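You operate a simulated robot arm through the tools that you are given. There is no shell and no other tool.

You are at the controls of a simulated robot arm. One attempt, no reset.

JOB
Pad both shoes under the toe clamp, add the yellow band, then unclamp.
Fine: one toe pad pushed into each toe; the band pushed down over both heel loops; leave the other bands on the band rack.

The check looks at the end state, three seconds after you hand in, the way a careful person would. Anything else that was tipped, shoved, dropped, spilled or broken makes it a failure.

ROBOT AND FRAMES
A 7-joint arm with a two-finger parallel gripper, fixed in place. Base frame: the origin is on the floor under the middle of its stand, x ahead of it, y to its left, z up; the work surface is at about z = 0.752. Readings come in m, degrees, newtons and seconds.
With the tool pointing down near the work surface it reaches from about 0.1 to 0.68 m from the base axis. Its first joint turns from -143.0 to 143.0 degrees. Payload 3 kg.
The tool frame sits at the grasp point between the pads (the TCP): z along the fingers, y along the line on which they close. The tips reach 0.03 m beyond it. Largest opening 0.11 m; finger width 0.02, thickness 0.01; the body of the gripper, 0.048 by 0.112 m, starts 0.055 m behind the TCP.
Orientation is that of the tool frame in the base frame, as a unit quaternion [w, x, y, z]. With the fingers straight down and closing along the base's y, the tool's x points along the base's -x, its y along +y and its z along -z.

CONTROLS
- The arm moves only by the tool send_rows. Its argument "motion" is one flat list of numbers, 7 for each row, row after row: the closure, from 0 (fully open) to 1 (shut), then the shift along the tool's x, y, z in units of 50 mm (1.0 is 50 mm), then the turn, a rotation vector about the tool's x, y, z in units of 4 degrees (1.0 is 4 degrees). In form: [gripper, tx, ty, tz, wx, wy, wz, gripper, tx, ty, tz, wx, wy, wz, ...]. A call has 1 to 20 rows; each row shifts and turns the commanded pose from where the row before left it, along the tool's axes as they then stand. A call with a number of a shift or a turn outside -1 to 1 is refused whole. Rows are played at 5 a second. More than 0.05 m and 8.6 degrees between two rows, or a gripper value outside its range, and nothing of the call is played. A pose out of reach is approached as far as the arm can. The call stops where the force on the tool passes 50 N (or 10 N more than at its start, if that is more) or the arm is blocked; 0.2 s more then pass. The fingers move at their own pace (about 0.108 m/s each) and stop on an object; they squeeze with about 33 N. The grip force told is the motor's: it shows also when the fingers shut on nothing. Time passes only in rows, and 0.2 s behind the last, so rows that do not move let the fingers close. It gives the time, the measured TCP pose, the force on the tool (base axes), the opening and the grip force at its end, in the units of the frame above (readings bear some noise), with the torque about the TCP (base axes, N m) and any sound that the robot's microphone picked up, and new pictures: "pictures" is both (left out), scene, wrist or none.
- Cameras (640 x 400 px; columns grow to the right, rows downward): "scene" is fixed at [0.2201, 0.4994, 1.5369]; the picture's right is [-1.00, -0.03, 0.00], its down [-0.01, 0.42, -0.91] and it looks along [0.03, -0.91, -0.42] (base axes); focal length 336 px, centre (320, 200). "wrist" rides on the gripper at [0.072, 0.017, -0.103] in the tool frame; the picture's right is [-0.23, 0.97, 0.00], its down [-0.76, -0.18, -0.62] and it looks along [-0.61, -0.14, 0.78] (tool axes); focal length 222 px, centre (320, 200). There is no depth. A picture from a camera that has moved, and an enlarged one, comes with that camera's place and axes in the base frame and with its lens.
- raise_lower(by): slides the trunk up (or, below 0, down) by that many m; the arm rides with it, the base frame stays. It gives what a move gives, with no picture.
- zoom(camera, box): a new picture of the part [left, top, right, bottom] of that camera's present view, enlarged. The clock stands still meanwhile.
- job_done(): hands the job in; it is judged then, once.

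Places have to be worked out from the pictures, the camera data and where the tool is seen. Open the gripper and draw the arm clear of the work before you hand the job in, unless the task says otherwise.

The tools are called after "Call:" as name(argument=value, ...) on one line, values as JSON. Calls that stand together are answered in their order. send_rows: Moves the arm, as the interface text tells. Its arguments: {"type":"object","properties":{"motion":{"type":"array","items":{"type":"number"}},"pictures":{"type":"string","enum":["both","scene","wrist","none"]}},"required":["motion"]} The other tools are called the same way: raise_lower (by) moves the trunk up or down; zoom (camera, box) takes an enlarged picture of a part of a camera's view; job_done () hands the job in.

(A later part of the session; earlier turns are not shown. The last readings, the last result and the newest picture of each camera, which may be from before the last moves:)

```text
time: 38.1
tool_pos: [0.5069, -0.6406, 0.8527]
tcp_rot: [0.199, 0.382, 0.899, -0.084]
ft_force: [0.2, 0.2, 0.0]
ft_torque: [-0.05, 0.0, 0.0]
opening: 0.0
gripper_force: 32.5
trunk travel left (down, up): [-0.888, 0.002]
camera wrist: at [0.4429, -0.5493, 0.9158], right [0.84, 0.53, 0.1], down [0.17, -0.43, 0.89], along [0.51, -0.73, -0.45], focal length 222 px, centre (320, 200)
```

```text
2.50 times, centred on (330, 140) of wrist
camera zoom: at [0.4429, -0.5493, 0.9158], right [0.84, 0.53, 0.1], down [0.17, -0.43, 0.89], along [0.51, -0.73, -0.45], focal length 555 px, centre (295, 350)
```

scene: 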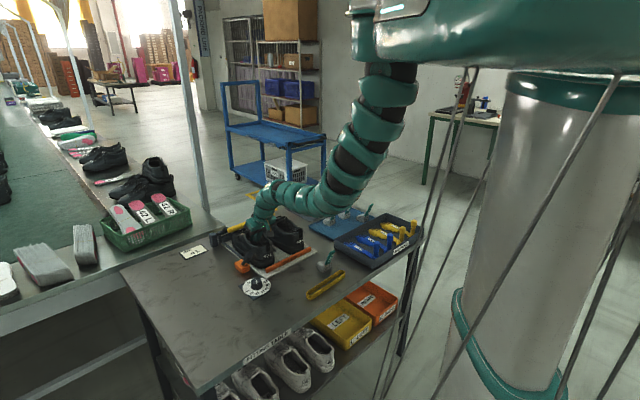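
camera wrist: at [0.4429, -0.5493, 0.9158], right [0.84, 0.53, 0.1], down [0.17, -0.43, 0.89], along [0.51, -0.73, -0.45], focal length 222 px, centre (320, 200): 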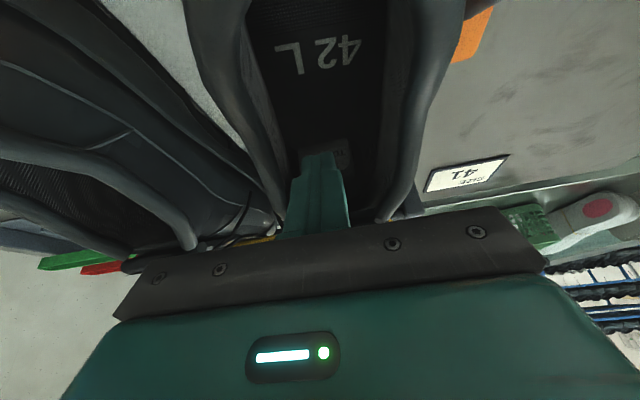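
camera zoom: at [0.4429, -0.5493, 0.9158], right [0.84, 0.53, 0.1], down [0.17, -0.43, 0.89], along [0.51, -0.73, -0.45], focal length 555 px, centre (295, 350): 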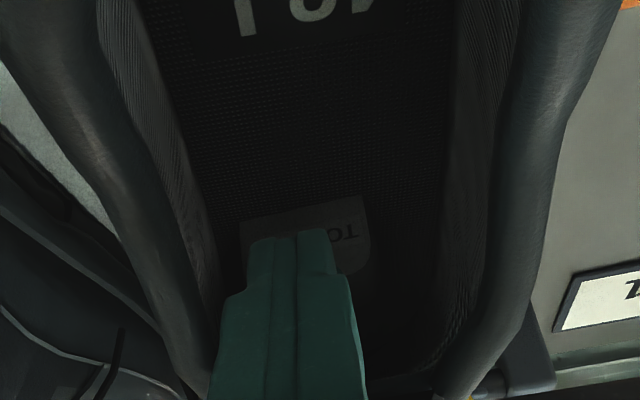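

Forces are nil again and the heel dropped back, but the L shoe may have shifted some. I compare with the initial view using the same zoom box.

Call:
zoom(camera="scene", box=[220, 200, 340, 275])

Call:
zoom(camera="scene", box=[240, 235, 300, 280])

```text
5.33 times, centred on (280, 238) of scene
camera zoom: at [0.2201, 0.4994, 1.5369], right [-1.0, -0.03, 0.0], down [-0.01, 0.42, -0.91], along [0.03, -0.91, -0.42], focal length 1791 px, centre (533, 0)
```

zoom: 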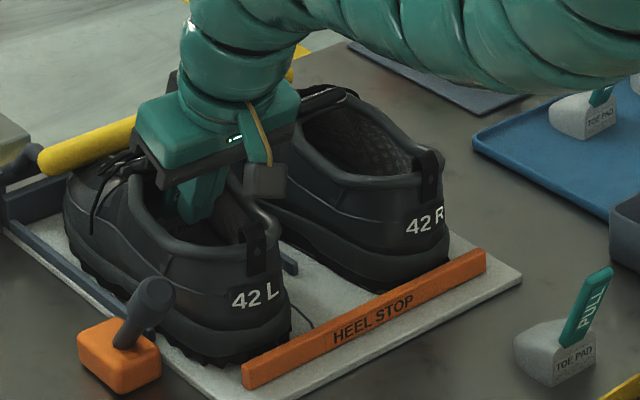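

```text
8.89 times, centred on (270, 258) of scene
camera zoom: at [0.2201, 0.4994, 1.5369], right [-1.0, -0.03, 0.0], down [-0.01, 0.42, -0.91], along [0.03, -0.91, -0.42], focal length 2985 px, centre (764, -311)
```

zoom: 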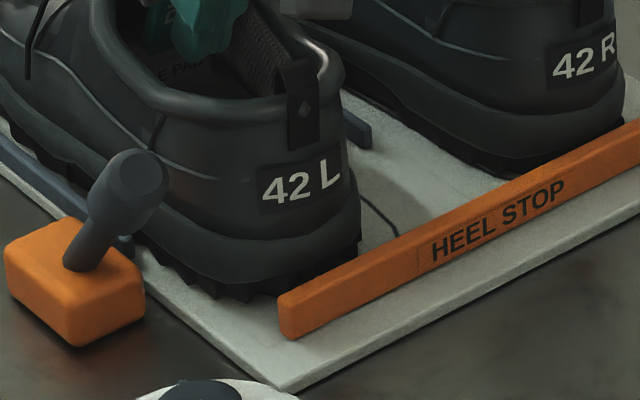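

Comparing with the start: the toe stayed put but the L heel has swung ~2.4 cm toward +l (a ~6° yaw), from my finger catching the throat. I will gently correct that by pressing the inside of the medial wall near the heel, so I first move the closed fingers back inside the opening.

Call:
send_rows(motion=[1, 0.328, 0, -0.243, 0, 0, 0, 1, 0.328, 0, -0.243, 0, 0, 0, 1, 0.328, 0, -0.243, 0, 0, 0, 1, 0, 0, 0, 0, 0, 0], pictures="both")

Call:
zoom(camera="scene", box=[220, 200, 340, 275])

Call:
zoom(camera="wrist", box=[220, 0, 420, 200])

```text
time: 39.1
tool_pos: [0.4664, -0.597, 0.863]
tcp_rot: [0.2, 0.381, 0.899, -0.083]
ft_force: [0.2, 0.4, 0.1]
ft_torque: [-0.01, 0.01, -0.03]
opening: 0.0
gripper_force: 33.1
trunk travel left (down, up): [-0.888, 0.002]
camera wrist: at [0.4018, -0.5061, 0.9272], right [0.84, 0.53, 0.1], down [0.17, -0.43, 0.89], along [0.51, -0.73, -0.45], focal length 222 px, centre (320, 200)
```

scene: 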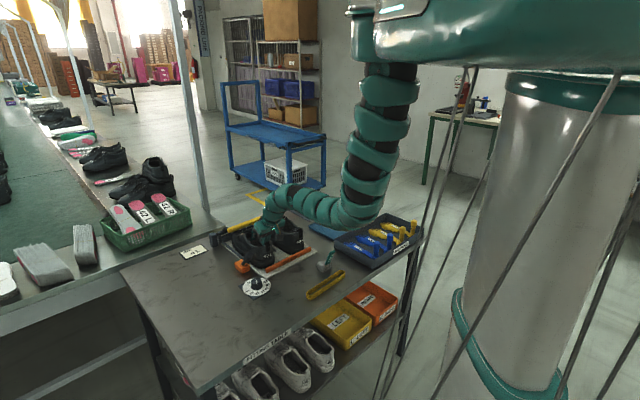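
wrist: 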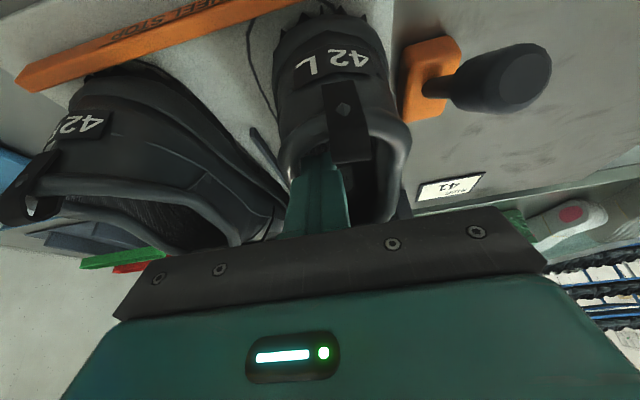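

```text
5.33 times, centred on (280, 238) of scene
camera zoom: at [0.2201, 0.4994, 1.5369], right [-1.0, -0.03, 0.0], down [-0.01, 0.42, -0.91], along [0.03, -0.91, -0.42], focal length 1791 px, centre (533, 0)
```

zoom: 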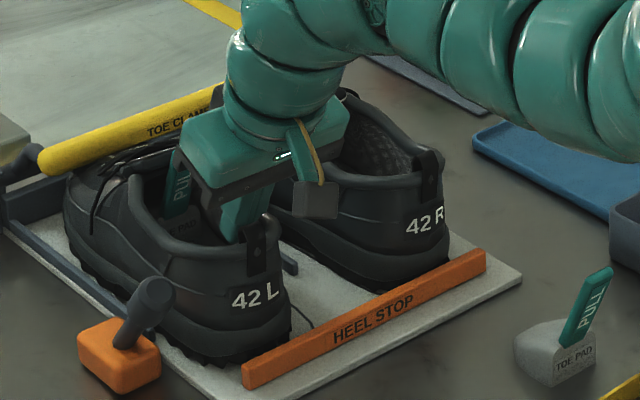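

```text
2.00 times, centred on (320, 100) of wrist
camera zoom: at [0.4018, -0.5061, 0.9272], right [0.84, 0.53, 0.1], down [0.17, -0.43, 0.89], along [0.51, -0.73, -0.45], focal length 444 px, centre (320, 400)
```

zoom: 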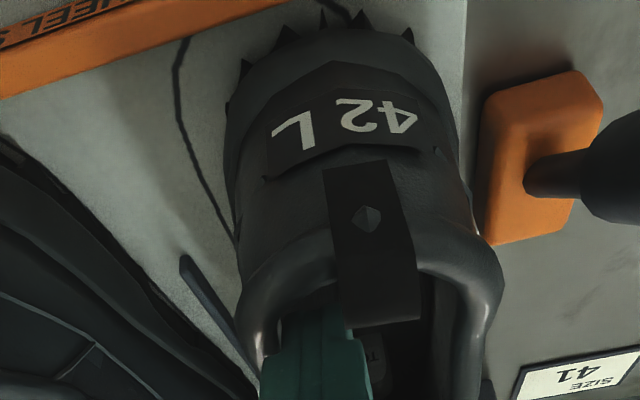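

The heel is ~2.2 cm toward the lever, and the fingers already sit close to the medial inner wall. I push toward -l in 4 mm steps with force monitoring.

Call:
send_rows(motion=[1, 0, -0.08, 0, 0, 0, 0, 1, 0, -0.08, 0, 0, 0, 0, 1, 0, 0, 0, 0, 0, 0], pictures="none")

Call:
send_rows(motion=[1, 0, -0.08, 0, 0, 0, 0, 1, 0, 0, 0, 0, 0, 0], pictures="scene")

Call:
zoom(camera="scene", box=[220, 200, 340, 275])

```text
time: 39.9
tool_pos: [0.4604, -0.6013, 0.8637]
tcp_rot: [0.2, 0.382, 0.899, -0.084]
ft_force: [0.3, 0.1, -0.5]
ft_torque: [-0.02, 0.0, 0.0]
opening: 0.0001
gripper_force: 32.9
trunk travel left (down, up): [-0.888, 0.002]
```

```text
time: 40.5
tool_pos: [0.4571, -0.6041, 0.8655]
tcp_rot: [0.199, 0.382, 0.899, -0.084]
ft_force: [1.0, 0.6, 1.5]
ft_torque: [0.01, 0.03, 0.02]
opening: 0.0001
gripper_force: 33.1
trunk travel left (down, up): [-0.888, 0.002]
```

scene: 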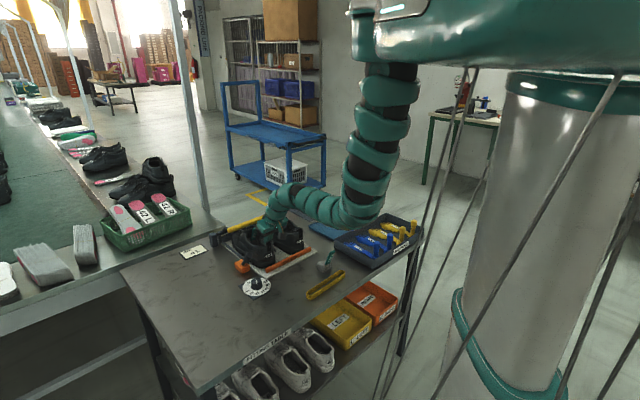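

```text
5.33 times, centred on (280, 238) of scene
camera zoom: at [0.2201, 0.4994, 1.5369], right [-1.0, -0.03, 0.0], down [-0.01, 0.42, -0.91], along [0.03, -0.91, -0.42], focal length 1791 px, centre (533, 0)
```

zoom: 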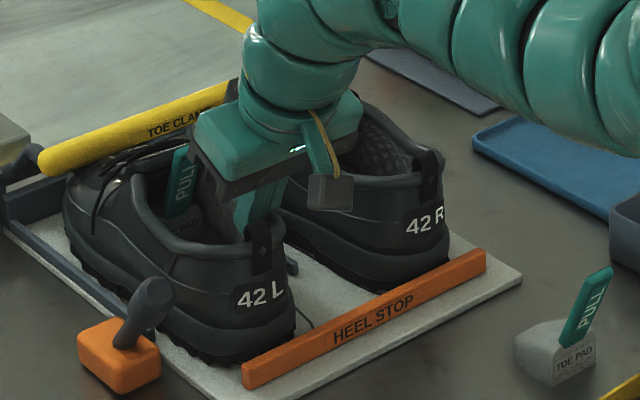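

The heel follows (~1.5 N). I continue, four more 4 mm steps.

Call:
send_rows(motion=[1, 0, -0.08, 0, 0, 0, 0, 1, 0, -0.08, 0, 0, 0, 0, 1, 0, -0.08, 0, 0, 0, 0, 1, 0, 0, 0, 0, 0, 0], pictures="both")

Call:
zoom(camera="scene", box=[220, 200, 340, 275])

Call:
zoom(camera="wrist", box=[220, 0, 420, 200])

```text
time: 41.5
tool_pos: [0.446, -0.613, 0.8636]
tcp_rot: [0.2, 0.381, 0.899, -0.083]
ft_force: [1.2, 0.6, 0.0]
ft_torque: [0.01, 0.01, 0.0]
opening: 0.0
gripper_force: 32.7
trunk travel left (down, up): [-0.888, 0.002]
camera wrist: at [0.3833, -0.5219, 0.9286], right [0.84, 0.53, 0.1], down [0.17, -0.43, 0.89], along [0.51, -0.73, -0.45], focal length 222 px, centre (320, 200)
```

scene: 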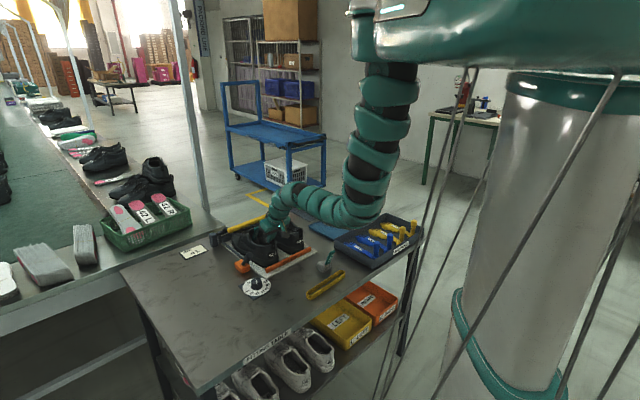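
wrist: 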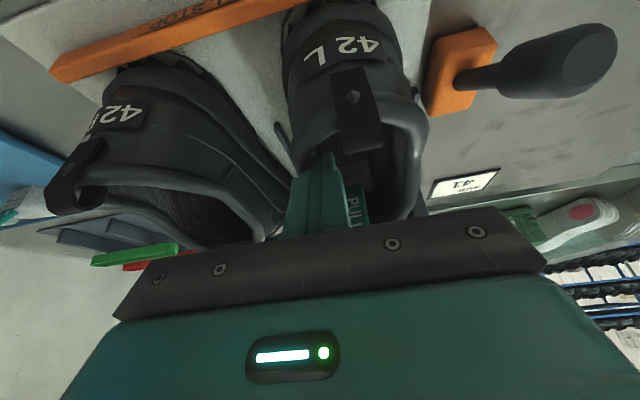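

```text
5.33 times, centred on (280, 238) of scene
camera zoom: at [0.2201, 0.4994, 1.5369], right [-1.0, -0.03, 0.0], down [-0.01, 0.42, -0.91], along [0.03, -0.91, -0.42], focal length 1791 px, centre (533, 0)
```

zoom: 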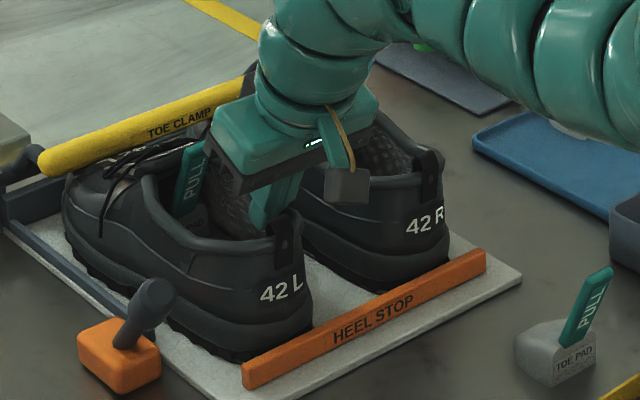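

```text
2.00 times, centred on (320, 100) of wrist
camera zoom: at [0.3833, -0.5219, 0.9286], right [0.84, 0.53, 0.1], down [0.17, -0.43, 0.89], along [0.51, -0.73, -0.45], focal length 444 px, centre (320, 400)
```

zoom: 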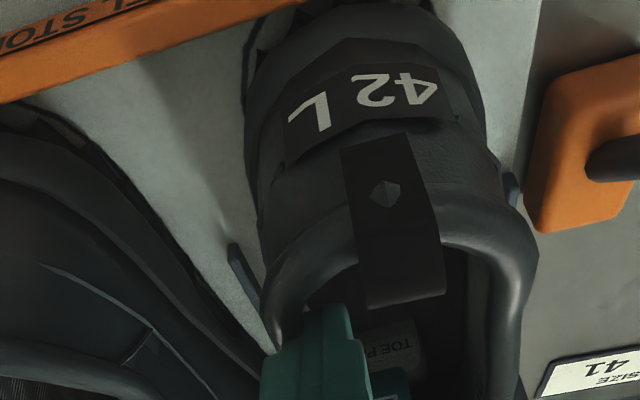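

The heel label is back within ~3 px of its starting place. One last 2.5 mm nudge, then I free the fingers and lift out a little to check.

Call:
send_rows(motion=[1, 0, -0.055, 0, 0, 0, 0, 1, 0, 0, 0, 0, 0, 0, 1, 0, 0.2, 0, 0, 0, 0, 1, 0, 0.1, -0.3, 0, 0, 0, 1, 0, 0, -0.6, 0, 0, 0, 1, 0.3, 0, -0.6, 0, 0, 0, 1, 0.3, 0, -0.3, 0, 0, 0], pictures="both")

Call:
zoom(camera="scene", box=[220, 200, 340, 275])

Call:
zoom(camera="wrist", box=[200, 0, 440, 200])

```text
time: 43.1
tool_pos: [0.4119, -0.5571, 0.9354]
tcp_rot: [0.2, 0.381, 0.899, -0.084]
ft_force: [-0.5, 0.5, -0.2]
ft_torque: [0.0, 0.01, -0.03]
opening: 0.0
gripper_force: 33.0
trunk travel left (down, up): [-0.888, 0.002]
camera wrist: at [0.3484, -0.4666, 0.9989], right [0.84, 0.53, 0.1], down [0.17, -0.43, 0.89], along [0.51, -0.73, -0.45], focal length 222 px, centre (320, 200)
```

scene: 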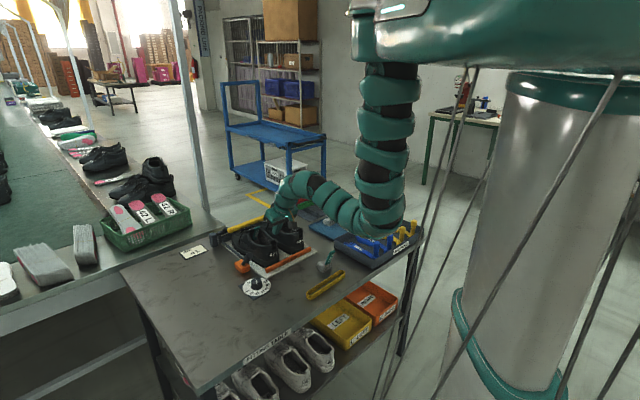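
wrist: 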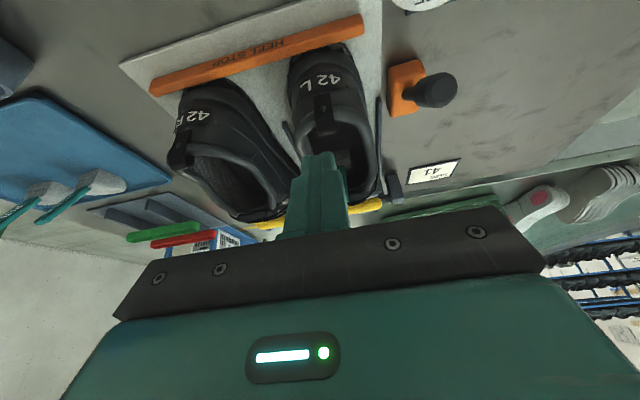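

```text
5.33 times, centred on (280, 238) of scene
camera zoom: at [0.2201, 0.4994, 1.5369], right [-1.0, -0.03, 0.0], down [-0.01, 0.42, -0.91], along [0.03, -0.91, -0.42], focal length 1791 px, centre (533, 0)
```

zoom: 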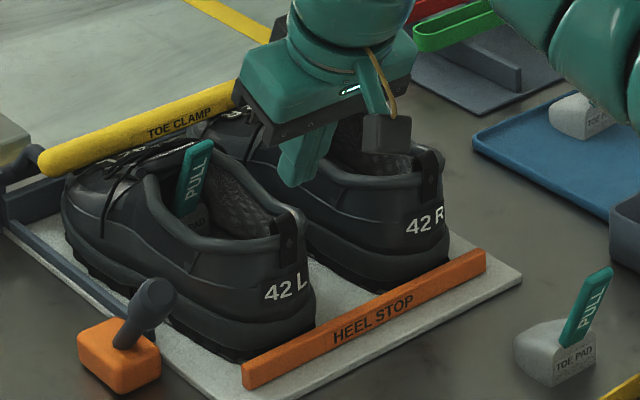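

```text
2.00 times, centred on (320, 100) of wrist
camera zoom: at [0.3484, -0.4666, 0.9989], right [0.84, 0.53, 0.1], down [0.17, -0.43, 0.89], along [0.51, -0.73, -0.45], focal length 444 px, centre (320, 400)
```

zoom: 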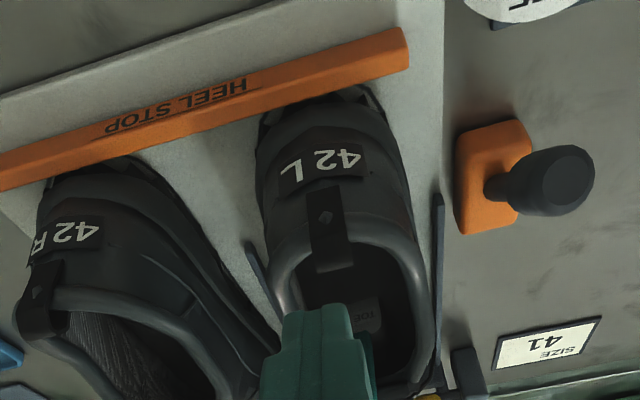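

The heel is back to its starting place. I open the fingers and rise to get a clear look down into the L shoe at the pad.

Call:
send_rows(motion=[0.2, 0.2, 0, -0.6, 0, 0, 0, 0.2, 0, 0, -0.6, 0, 0, 0, 0.2, 0, 0, 0, 0, 0, 0], pictures="both")

Call:
zoom(camera="wrist", box=[240, 60, 420, 220])

Call:
zoom(camera="scene", box=[228, 205, 288, 255])

```text
time: 43.9
tool_pos: [0.389, -0.5332, 0.9828]
tcp_rot: [0.2, 0.382, 0.898, -0.084]
ft_force: [0.1, -0.1, 0.5]
ft_torque: [-0.01, -0.01, -0.02]
opening: 0.088
gripper_force: 0.0
trunk travel left (down, up): [-0.888, 0.002]
camera wrist: at [0.3237, -0.4421, 1.0472], right [0.84, 0.53, 0.1], down [0.17, -0.43, 0.89], along [0.51, -0.73, -0.45], focal length 222 px, centre (320, 200)
```

scene: 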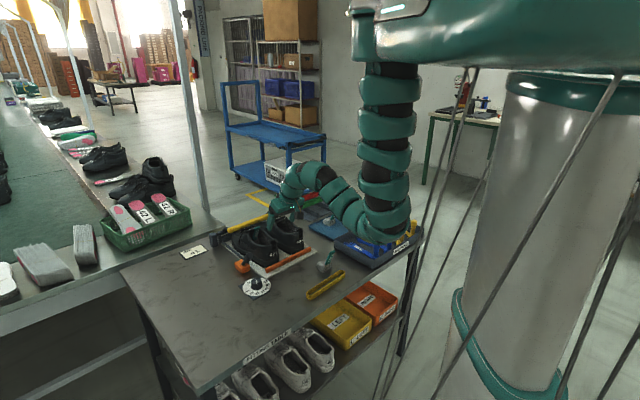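
wrist: 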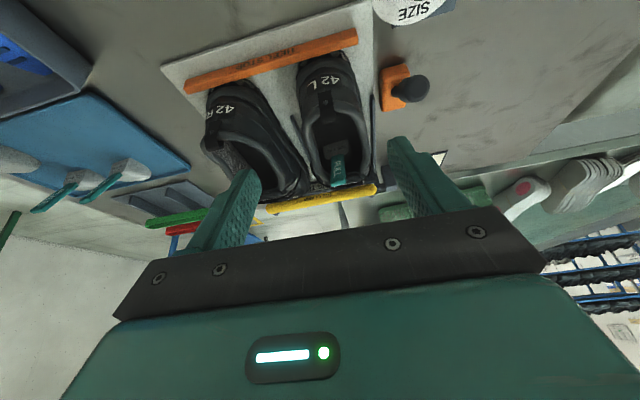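

```text
2.50 times, centred on (330, 140) of wrist
camera zoom: at [0.3237, -0.4421, 1.0472], right [0.84, 0.53, 0.1], down [0.17, -0.43, 0.89], along [0.51, -0.73, -0.45], focal length 555 px, centre (295, 350)
```

zoom: 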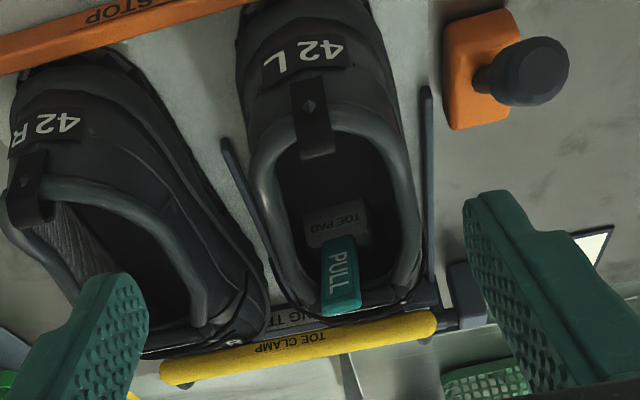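

```text
8.00 times, centred on (258, 230) of scene
camera zoom: at [0.2201, 0.4994, 1.5369], right [-1.0, -0.03, 0.0], down [-0.01, 0.42, -0.91], along [0.03, -0.91, -0.42], focal length 2687 px, centre (816, -40)
```

zoom: 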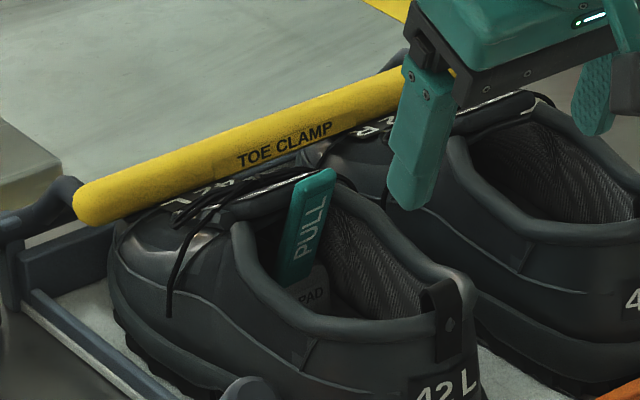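

The shoe is back in line and the pad sits centred with its rear at s≈0.14. I'll try again with closed fingers behind the tab, keeping the push very gentle now that I know the shoe is only lightly held.

Call:
send_rows(motion=[1, 0, 0, 0, 0, 0, 0, 1, -0.492, 0.053, 0.636, 0, 0, 0, 1, -0.492, 0.053, 0.636, 0, 0, 0, 1, -0.492, 0.053, 0.636, 0, 0, 0, 1, 0, 0, 0.41, 0, 0, 0, 1, 0, 0, 0.41, 0, 0, 0, 1, 0, 0, 0, 0, 0, 0], pictures="both")

Call:
zoom(camera="wrist", box=[240, 40, 420, 220])

Call:
zoom(camera="scene", box=[228, 205, 288, 255])

```text
time: 45.5
tool_pos: [0.4807, -0.6176, 0.8914]
tcp_rot: [0.2, 0.382, 0.899, -0.084]
ft_force: [0.1, 0.0, 0.1]
ft_torque: [-0.01, -0.01, -0.03]
opening: 0.0003
gripper_force: 32.9
trunk travel left (down, up): [-0.888, 0.002]
camera wrist: at [0.4161, -0.5261, 0.9551], right [0.84, 0.53, 0.1], down [0.17, -0.43, 0.89], along [0.51, -0.73, -0.45], focal length 222 px, centre (320, 200)
```

scene: 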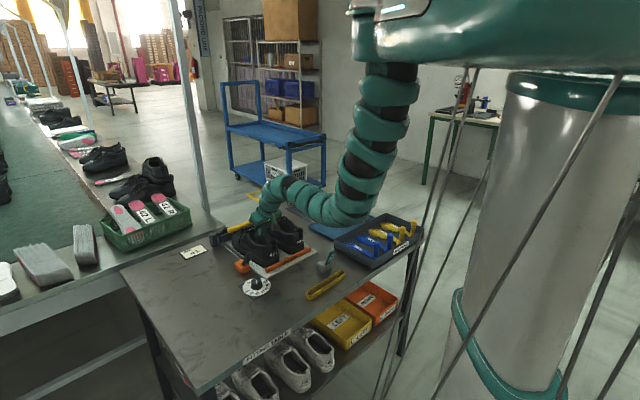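
wrist: 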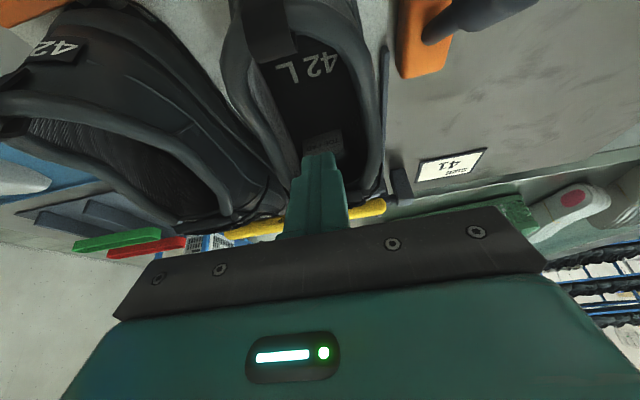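

```text
2.22 times, centred on (330, 130) of wrist
camera zoom: at [0.4161, -0.5261, 0.9551], right [0.84, 0.53, 0.1], down [0.17, -0.43, 0.89], along [0.51, -0.73, -0.45], focal length 494 px, centre (298, 356)
```

zoom: 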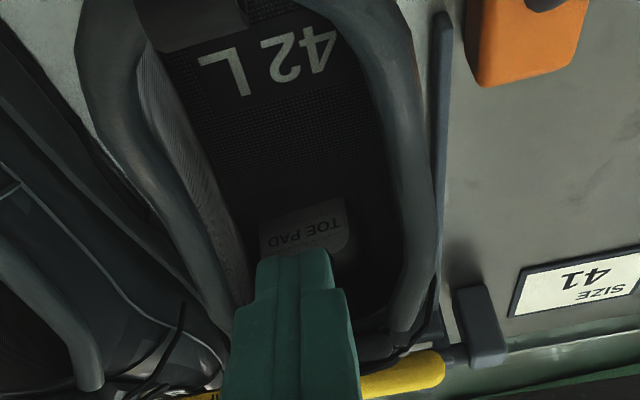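

```text
8.00 times, centred on (258, 230) of scene
camera zoom: at [0.2201, 0.4994, 1.5369], right [-1.0, -0.03, 0.0], down [-0.01, 0.42, -0.91], along [0.03, -0.91, -0.42], focal length 2687 px, centre (816, -40)
```

zoom: 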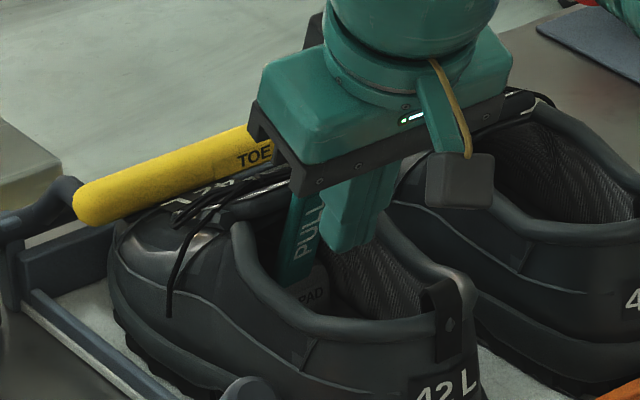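

Fingers are behind the tab. I slide in the last 4 cm along the finger axis to z≈0.854.

Call:
send_rows(motion=[1, 0, 0, 0.41, 0, 0, 0, 1, 0, 0, 0.37, 0, 0, 0, 1, 0, 0, 0, 0, 0, 0], pictures="none")

Call:
send_rows(motion=[1, -0.0906, 0, 0.0423, 0, 0, 0, 1, -0.0906, 0, 0.0423, 0, 0, 0, 1, 0, 0, 0, 0, 0, 0], pictures="none")

Call:
send_rows(motion=[1, -0.0906, 0, 0.0423, 0, 0, 0, 1, 0, 0, 0, 0, 0, 0], pictures="both")

Call:
zoom(camera="wrist", box=[240, 40, 420, 220])

Call:
zoom(camera="scene", box=[220, 200, 340, 275])

```text
time: 46.3
tool_pos: [0.492, -0.63, 0.8564]
tcp_rot: [0.199, 0.382, 0.898, -0.084]
ft_force: [-0.8, 0.7, 0.3]
ft_torque: [0.02, -0.01, -0.03]
opening: 0.0
gripper_force: 33.8
trunk travel left (down, up): [-0.888, 0.002]
```

```text
time: 47.1
tool_pos: [0.4988, -0.6372, 0.8571]
tcp_rot: [0.2, 0.381, 0.899, -0.084]
ft_force: [0.4, 0.2, -0.3]
ft_torque: [0.01, 0.02, -0.01]
opening: 0.0
gripper_force: 33.2
trunk travel left (down, up): [-0.888, 0.002]
```

```text
time: 47.7
tool_pos: [0.5011, -0.6405, 0.8564]
tcp_rot: [0.199, 0.382, 0.899, -0.083]
ft_force: [0.3, 1.0, -0.1]
ft_torque: [-0.04, 0.04, -0.04]
opening: 0.0001
gripper_force: 32.9
trunk travel left (down, up): [-0.888, 0.002]
camera wrist: at [0.4376, -0.5493, 0.9202], right [0.84, 0.53, 0.1], down [0.17, -0.43, 0.89], along [0.51, -0.73, -0.45], focal length 222 px, centre (320, 200)
```

scene: 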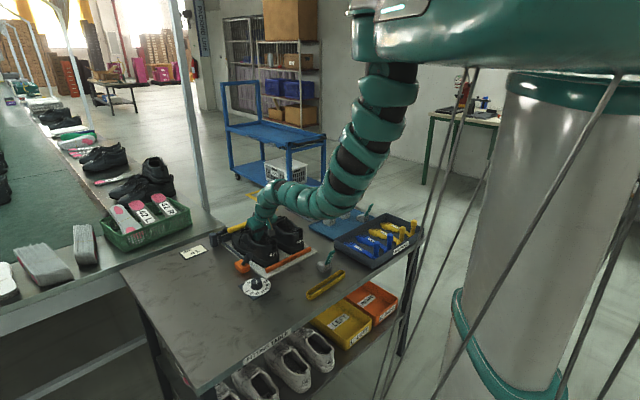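
wrist: 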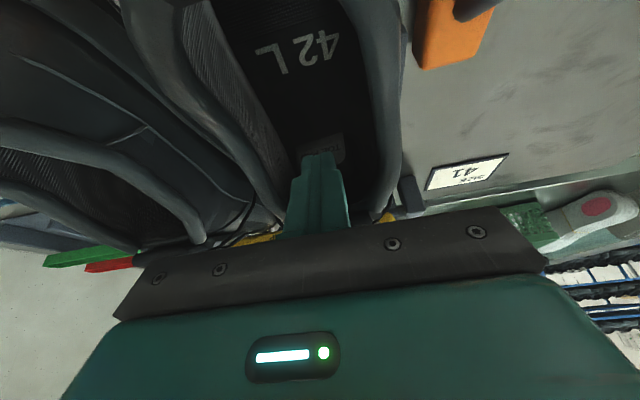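

```text
2.22 times, centred on (330, 130) of wrist
camera zoom: at [0.4376, -0.5493, 0.9202], right [0.84, 0.53, 0.1], down [0.17, -0.43, 0.89], along [0.51, -0.73, -0.45], focal length 494 px, centre (298, 356)
```

zoom: 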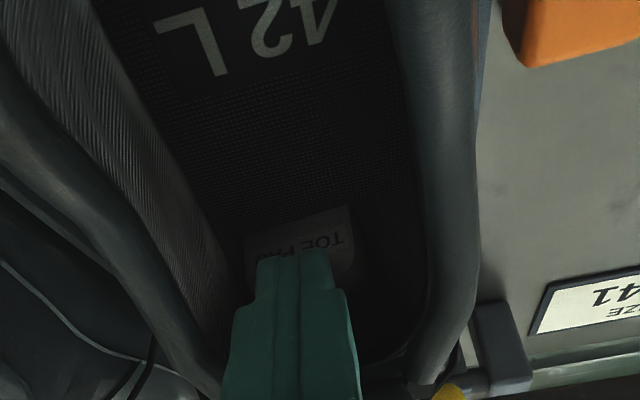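

```text
5.33 times, centred on (280, 238) of scene
camera zoom: at [0.2201, 0.4994, 1.5369], right [-1.0, -0.03, 0.0], down [-0.01, 0.42, -0.91], along [0.03, -0.91, -0.42], focal length 1791 px, centre (533, 0)
```

zoom: 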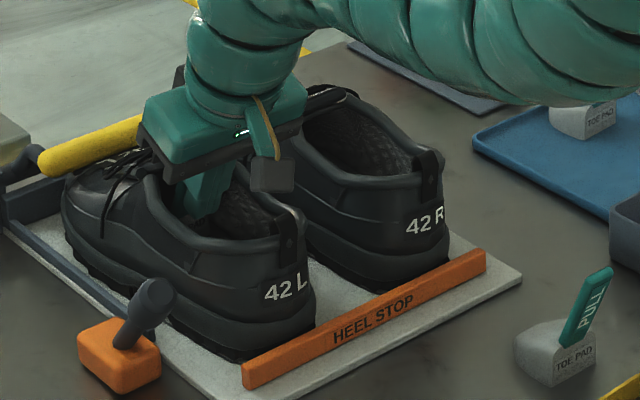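

No shoe movement and no force. Two more 5 mm steps.

Call:
send_rows(motion=[1, -0.0906, 0, 0.0423, 0, 0, 0, 1, 0, 0, 0, 0, 0, 0], pictures="none")

Call:
send_rows(motion=[1, -0.0906, 0, 0.0423, 0, 0, 0, 1, 0, 0, 0, 0, 0, 0], pictures="wrist")

Call:
zoom(camera="scene", box=[220, 200, 340, 275])

Call:
zoom(camera="wrist", box=[240, 40, 420, 220])

```text
time: 48.3
tool_pos: [0.5036, -0.6428, 0.856]
tcp_rot: [0.199, 0.382, 0.898, -0.084]
ft_force: [0.1, 0.7, -0.6]
ft_torque: [-0.01, 0.04, -0.02]
opening: 0.0
gripper_force: 32.9
trunk travel left (down, up): [-0.888, 0.002]
```

```text
time: 48.9
tool_pos: [0.5088, -0.6473, 0.8551]
tcp_rot: [0.199, 0.382, 0.899, -0.084]
ft_force: [-1.0, 0.7, -1.0]
ft_torque: [0.03, 0.03, -0.03]
opening: 0.0
gripper_force: 33.0
trunk travel left (down, up): [-0.888, 0.002]
camera wrist: at [0.4443, -0.5566, 0.9198], right [0.84, 0.53, 0.1], down [0.17, -0.43, 0.89], along [0.51, -0.73, -0.45], focal length 222 px, centre (320, 200)
```

wrist: 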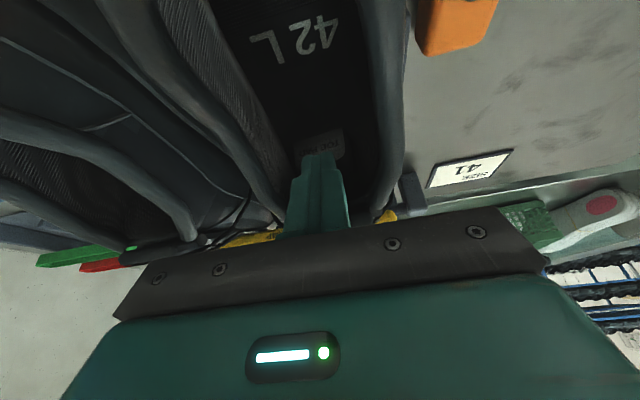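

```text
5.33 times, centred on (280, 238) of scene
camera zoom: at [0.2201, 0.4994, 1.5369], right [-1.0, -0.03, 0.0], down [-0.01, 0.42, -0.91], along [0.03, -0.91, -0.42], focal length 1791 px, centre (533, 0)
```

zoom: 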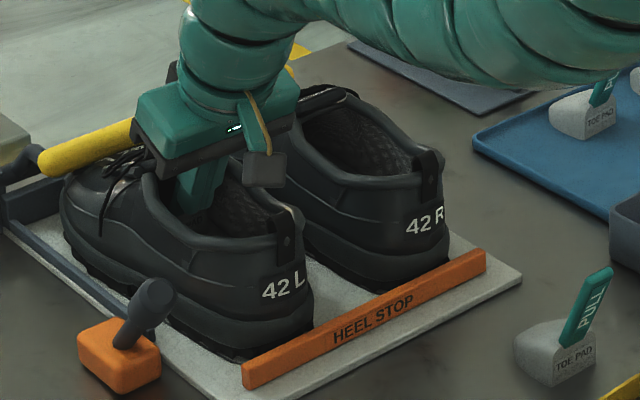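

```text
2.22 times, centred on (330, 130) of wrist
camera zoom: at [0.4443, -0.5566, 0.9198], right [0.84, 0.53, 0.1], down [0.17, -0.43, 0.89], along [0.51, -0.73, -0.45], focal length 494 px, centre (298, 356)
```

zoom: 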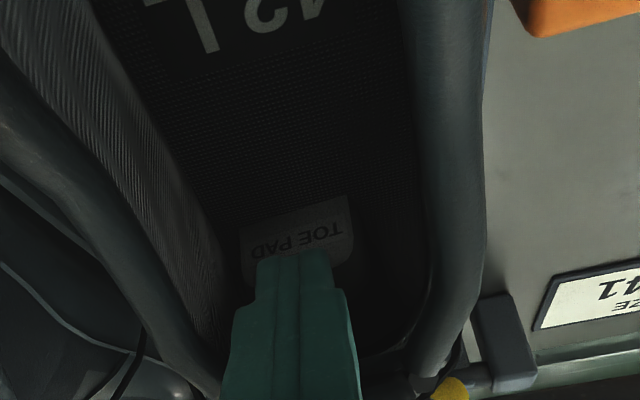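

The pad label isn't moving with the fingers as I expected, and the shoe shows a tiny shift. I take a closer look before going on.

Call:
zoom(camera="scene", box=[238, 215, 278, 250])

Call:
zoom(camera="wrist", box=[280, 100, 380, 220])

```text
11.43 times, centred on (258, 232) of scene
camera zoom: at [0.2201, 0.4994, 1.5369], right [-1.0, -0.03, 0.0], down [-0.01, 0.42, -0.91], along [0.03, -0.91, -0.42], focal length 3838 px, centre (1029, -171)
```

zoom: 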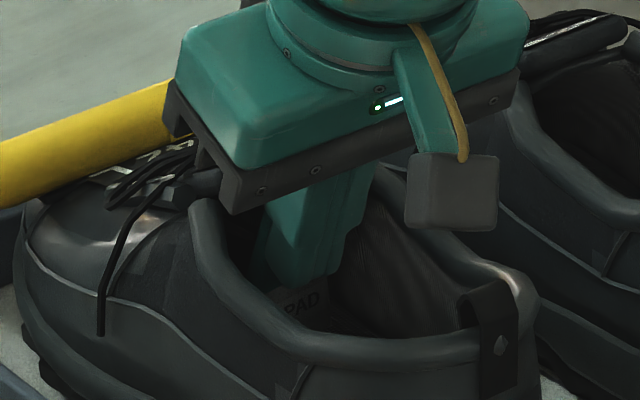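

```text
3.33 times, centred on (330, 160) of wrist
camera zoom: at [0.4443, -0.5566, 0.9198], right [0.84, 0.53, 0.1], down [0.17, -0.43, 0.89], along [0.51, -0.73, -0.45], focal length 740 px, centre (287, 333)
```

zoom: 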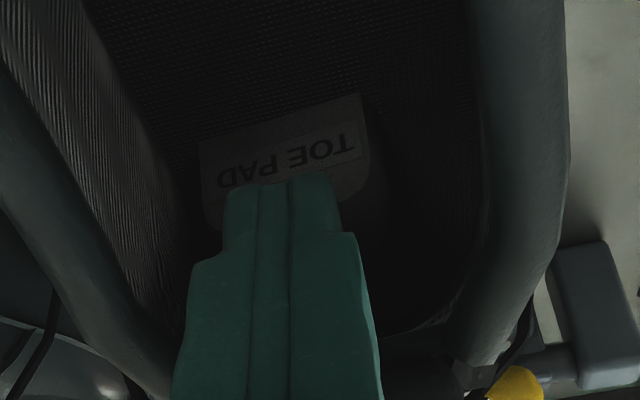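

Tab is in contact with the finger and still ~2 cm short of the tongue; resistance is only ~1 N. I push 3 mm more and watch both force and shoe.

Call:
send_rows(motion=[1, -0.0544, 0, 0.0254, 0, 0, 0, 1, 0, 0, 0, 0, 0, 0], pictures="wrist")

Call:
zoom(camera="scene", box=[220, 200, 340, 275])

Call:
zoom(camera="wrist", box=[280, 100, 380, 220])

```text
time: 49.5
tool_pos: [0.5097, -0.6494, 0.8547]
tcp_rot: [0.199, 0.381, 0.899, -0.083]
ft_force: [-1.2, 0.8, -0.4]
ft_torque: [-0.01, 0.01, 0.01]
opening: 0.0
gripper_force: 33.2
trunk travel left (down, up): [-0.888, 0.002]
camera wrist: at [0.4467, -0.5587, 0.9193], right [0.84, 0.53, 0.1], down [0.17, -0.43, 0.89], along [0.51, -0.73, -0.45], focal length 222 px, centre (320, 200)
```

wrist: 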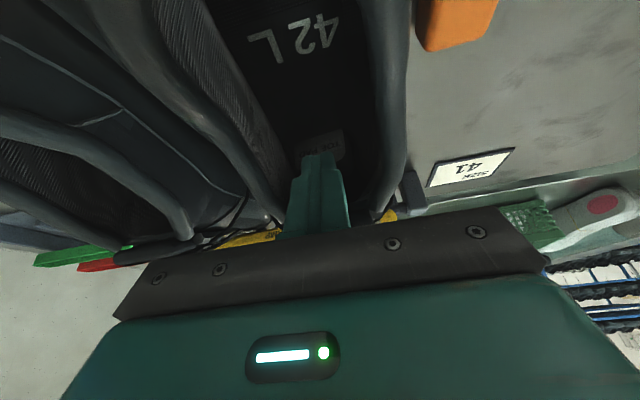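

```text
5.33 times, centred on (280, 238) of scene
camera zoom: at [0.2201, 0.4994, 1.5369], right [-1.0, -0.03, 0.0], down [-0.01, 0.42, -0.91], along [0.03, -0.91, -0.42], focal length 1791 px, centre (533, 0)
```

zoom: 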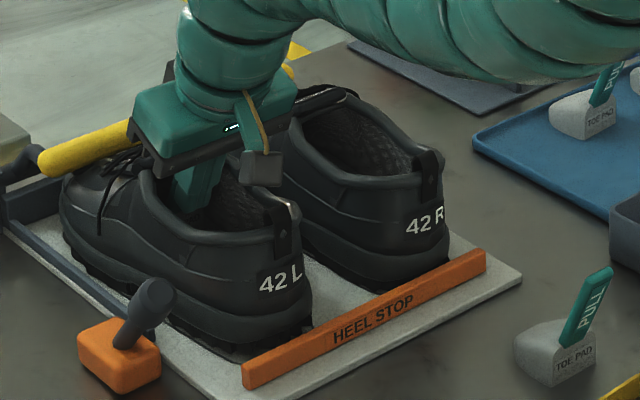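

```text
3.33 times, centred on (330, 160) of wrist
camera zoom: at [0.4467, -0.5587, 0.9193], right [0.84, 0.53, 0.1], down [0.17, -0.43, 0.89], along [0.51, -0.73, -0.45], focal length 740 px, centre (287, 333)
```

zoom: 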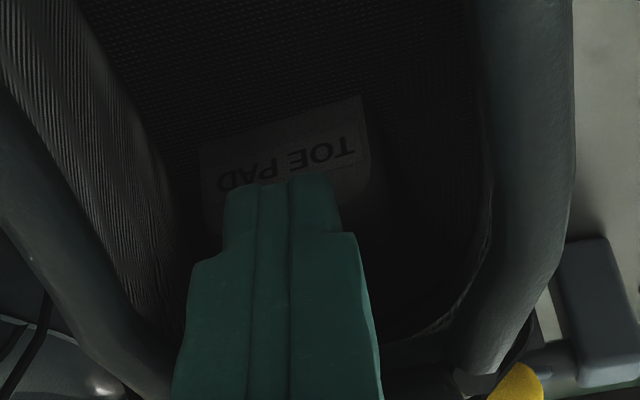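

I understand now: pushing on the backward-leaning tab lifts the pad against the vamp and levers the heel up. I back off; instead I'll grip just the top ~15 mm of the tab (fingertips above tongue and rim) and slide the pad in level.

Call:
send_rows(motion=[1, 0.1087, 0, -0.0508, 0, 0, 0, 1, 0.1087, 0, -0.0508, 0, 0, 0, 1, 0, 0, -0.5, 0, 0, 0, 1, 0, 0, -0.5, 0, 0, 0, 0.68, 0.2, 0, -0.5, 0, 0, 0, 0.68, 0, 0, 0, 0, 0, 0], pictures="both")

Call:
zoom(camera="scene", box=[220, 200, 340, 275])

Call:
zoom(camera="wrist", box=[250, 60, 410, 220])

Call:
zoom(camera="scene", box=[238, 210, 278, 250])

```text
time: 50.9
tool_pos: [0.4734, -0.6125, 0.9189]
tcp_rot: [0.199, 0.382, 0.899, -0.084]
ft_force: [0.6, -0.3, 0.1]
ft_torque: [-0.01, -0.01, -0.04]
opening: 0.0355
gripper_force: 0.1
trunk travel left (down, up): [-0.888, 0.002]
camera wrist: at [0.4101, -0.5209, 0.9837], right [0.84, 0.53, 0.1], down [0.17, -0.43, 0.89], along [0.51, -0.73, -0.45], focal length 222 px, centre (320, 200)
```

scene: 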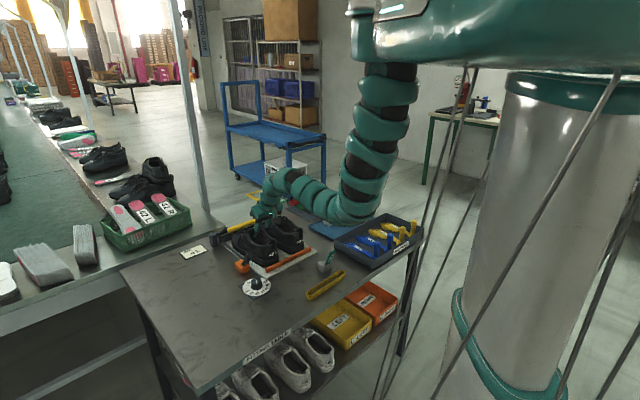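
wrist: 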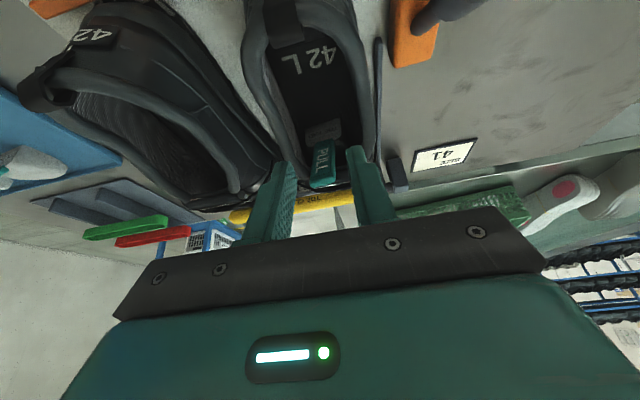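

```text
5.33 times, centred on (280, 238) of scene
camera zoom: at [0.2201, 0.4994, 1.5369], right [-1.0, -0.03, 0.0], down [-0.01, 0.42, -0.91], along [0.03, -0.91, -0.42], focal length 1791 px, centre (533, 0)
```

zoom: 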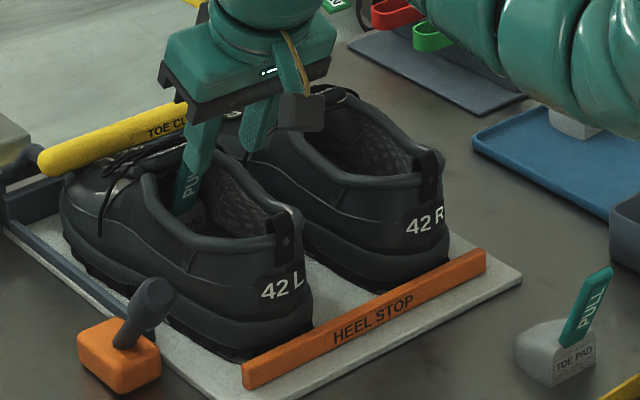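

```text
2.50 times, centred on (330, 140) of wrist
camera zoom: at [0.4101, -0.5209, 0.9837], right [0.84, 0.53, 0.1], down [0.17, -0.43, 0.89], along [0.51, -0.73, -0.45], focal length 555 px, centre (295, 350)
```

zoom: 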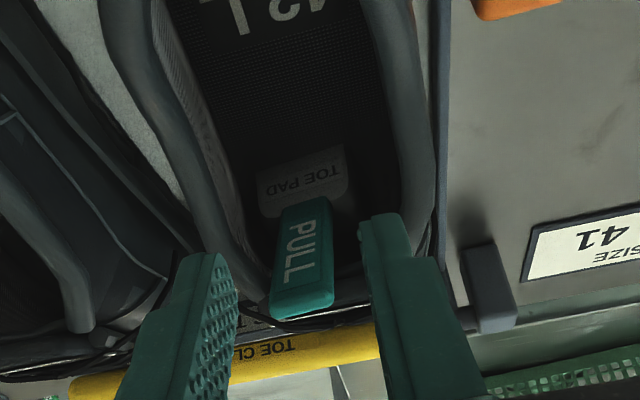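

```text
10.00 times, centred on (258, 230) of scene
camera zoom: at [0.2201, 0.4994, 1.5369], right [-1.0, -0.03, 0.0], down [-0.01, 0.42, -0.91], along [0.03, -0.91, -0.42], focal length 3358 px, centre (940, -100)
```

zoom: 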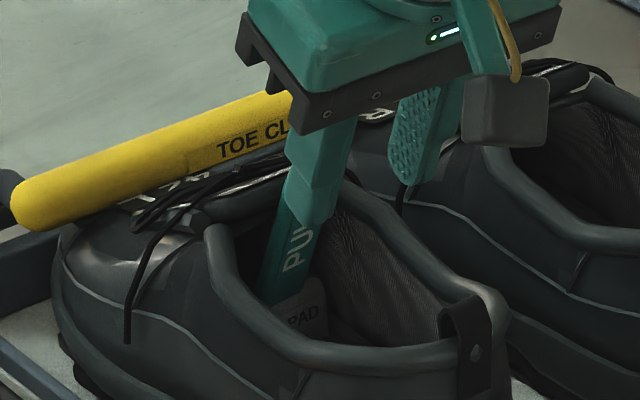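

The shoe settled back. The tab's top is centred between the open fingers, ~28 mm ahead; I shift forward above it and slide down ~4 cm so the tips overlap the top 15 mm of the tab.

Call:
send_rows(motion=[0.68, -0.56, -0.055, 0, 0, 0, 0, 0.68, 0, 0, 0.4, 0, 0, 0, 0.68, 0, 0, 0.4, 0, 0, 0, 0.68, 0, 0, 0, 0, 0, 0], pictures="both")

Call:
zoom(camera="wrist", box=[250, 80, 410, 240])

Call:
zoom(camera="scene", box=[238, 210, 278, 250])

```text
time: 51.9
tool_pos: [0.5008, -0.6439, 0.8956]
tcp_rot: [0.2, 0.381, 0.899, -0.083]
ft_force: [-0.6, 0.0, 0.4]
ft_torque: [-0.01, 0.01, 0.0]
opening: 0.0352
gripper_force: 0.0
trunk travel left (down, up): [-0.888, 0.002]
camera wrist: at [0.4371, -0.5533, 0.9604], right [0.84, 0.53, 0.1], down [0.17, -0.43, 0.89], along [0.51, -0.73, -0.45], focal length 222 px, centre (320, 200)
```

scene: 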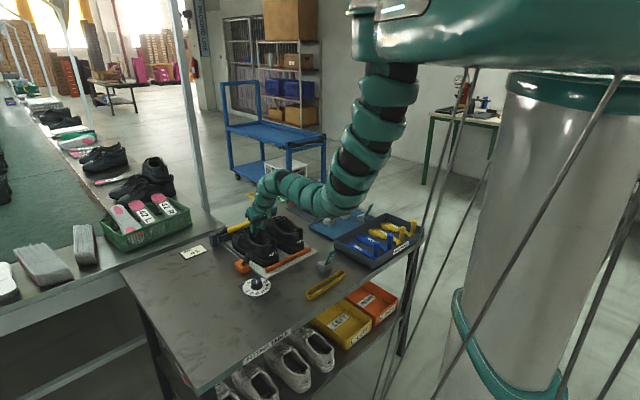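
wrist: 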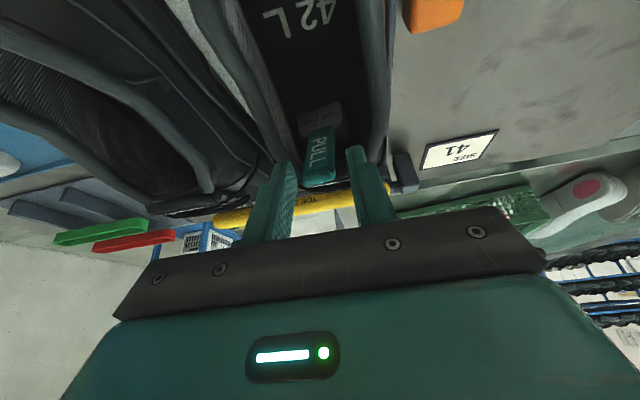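

```text
2.50 times, centred on (330, 160) of wrist
camera zoom: at [0.4371, -0.5533, 0.9604], right [0.84, 0.53, 0.1], down [0.17, -0.43, 0.89], along [0.51, -0.73, -0.45], focal length 555 px, centre (295, 300)
```

zoom: 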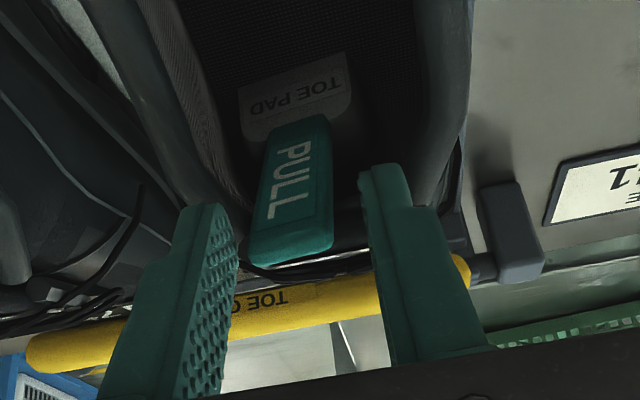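

```text
10.00 times, centred on (258, 230) of scene
camera zoom: at [0.2201, 0.4994, 1.5369], right [-1.0, -0.03, 0.0], down [-0.01, 0.42, -0.91], along [0.03, -0.91, -0.42], focal length 3358 px, centre (940, -100)
```

zoom: 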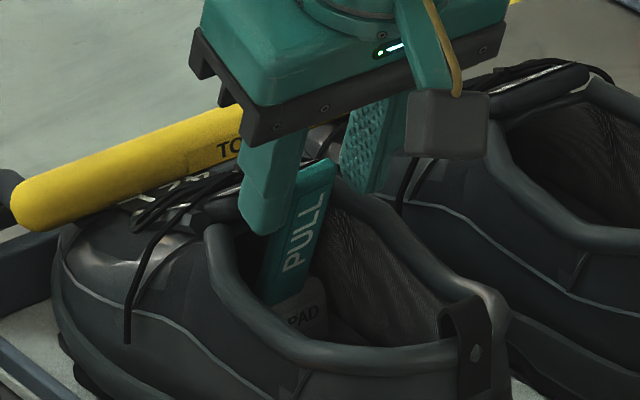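

The fingertips overlap the top ~2 cm of the tab, centred. I close on it.

Call:
send_rows(motion=[1, 0, 0, 0, 0, 0, 0, 1, 0, 0, 0, 0, 0, 0, 1, 0, 0, 0, 0, 0, 0], pictures="wrist")

Call:
zoom(camera="wrist", box=[250, 80, 410, 240])

Call:
zoom(camera="scene", box=[220, 200, 340, 275])

```text
time: 52.7
tool_pos: [0.5008, -0.6434, 0.896]
tcp_rot: [0.199, 0.382, 0.898, -0.084]
ft_force: [-0.1, 0.1, 1.1]
ft_torque: [0.05, -0.05, 0.03]
opening: 0.0227
gripper_force: 33.4
trunk travel left (down, up): [-0.888, 0.002]
camera wrist: at [0.4372, -0.5532, 0.9603], right [0.84, 0.53, 0.1], down [0.17, -0.43, 0.89], along [0.51, -0.73, -0.45], focal length 222 px, centre (320, 200)
```

wrist: 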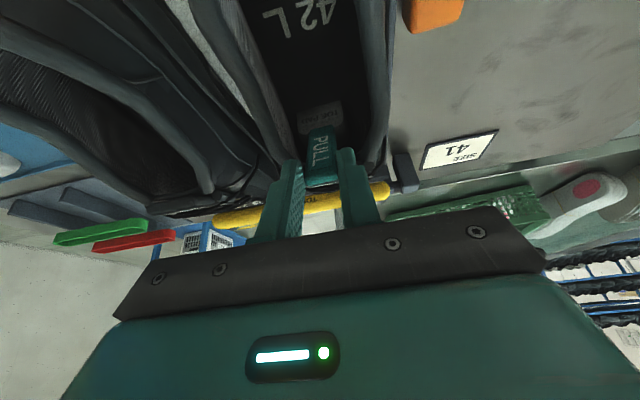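

```text
2.50 times, centred on (330, 160) of wrist
camera zoom: at [0.4372, -0.5532, 0.9603], right [0.84, 0.53, 0.1], down [0.17, -0.43, 0.89], along [0.51, -0.73, -0.45], focal length 555 px, centre (295, 300)
```

zoom: 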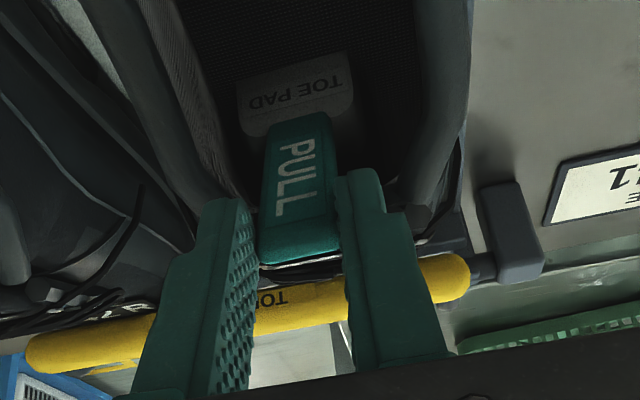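

```text
5.33 times, centred on (280, 238) of scene
camera zoom: at [0.2201, 0.4994, 1.5369], right [-1.0, -0.03, 0.0], down [-0.01, 0.42, -0.91], along [0.03, -0.91, -0.42], focal length 1791 px, centre (533, 0)
```

zoom: 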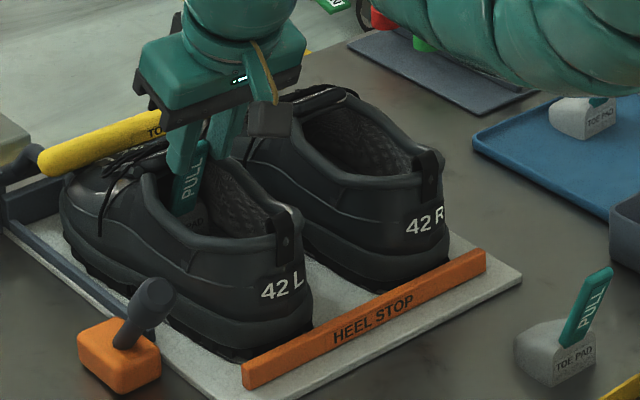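

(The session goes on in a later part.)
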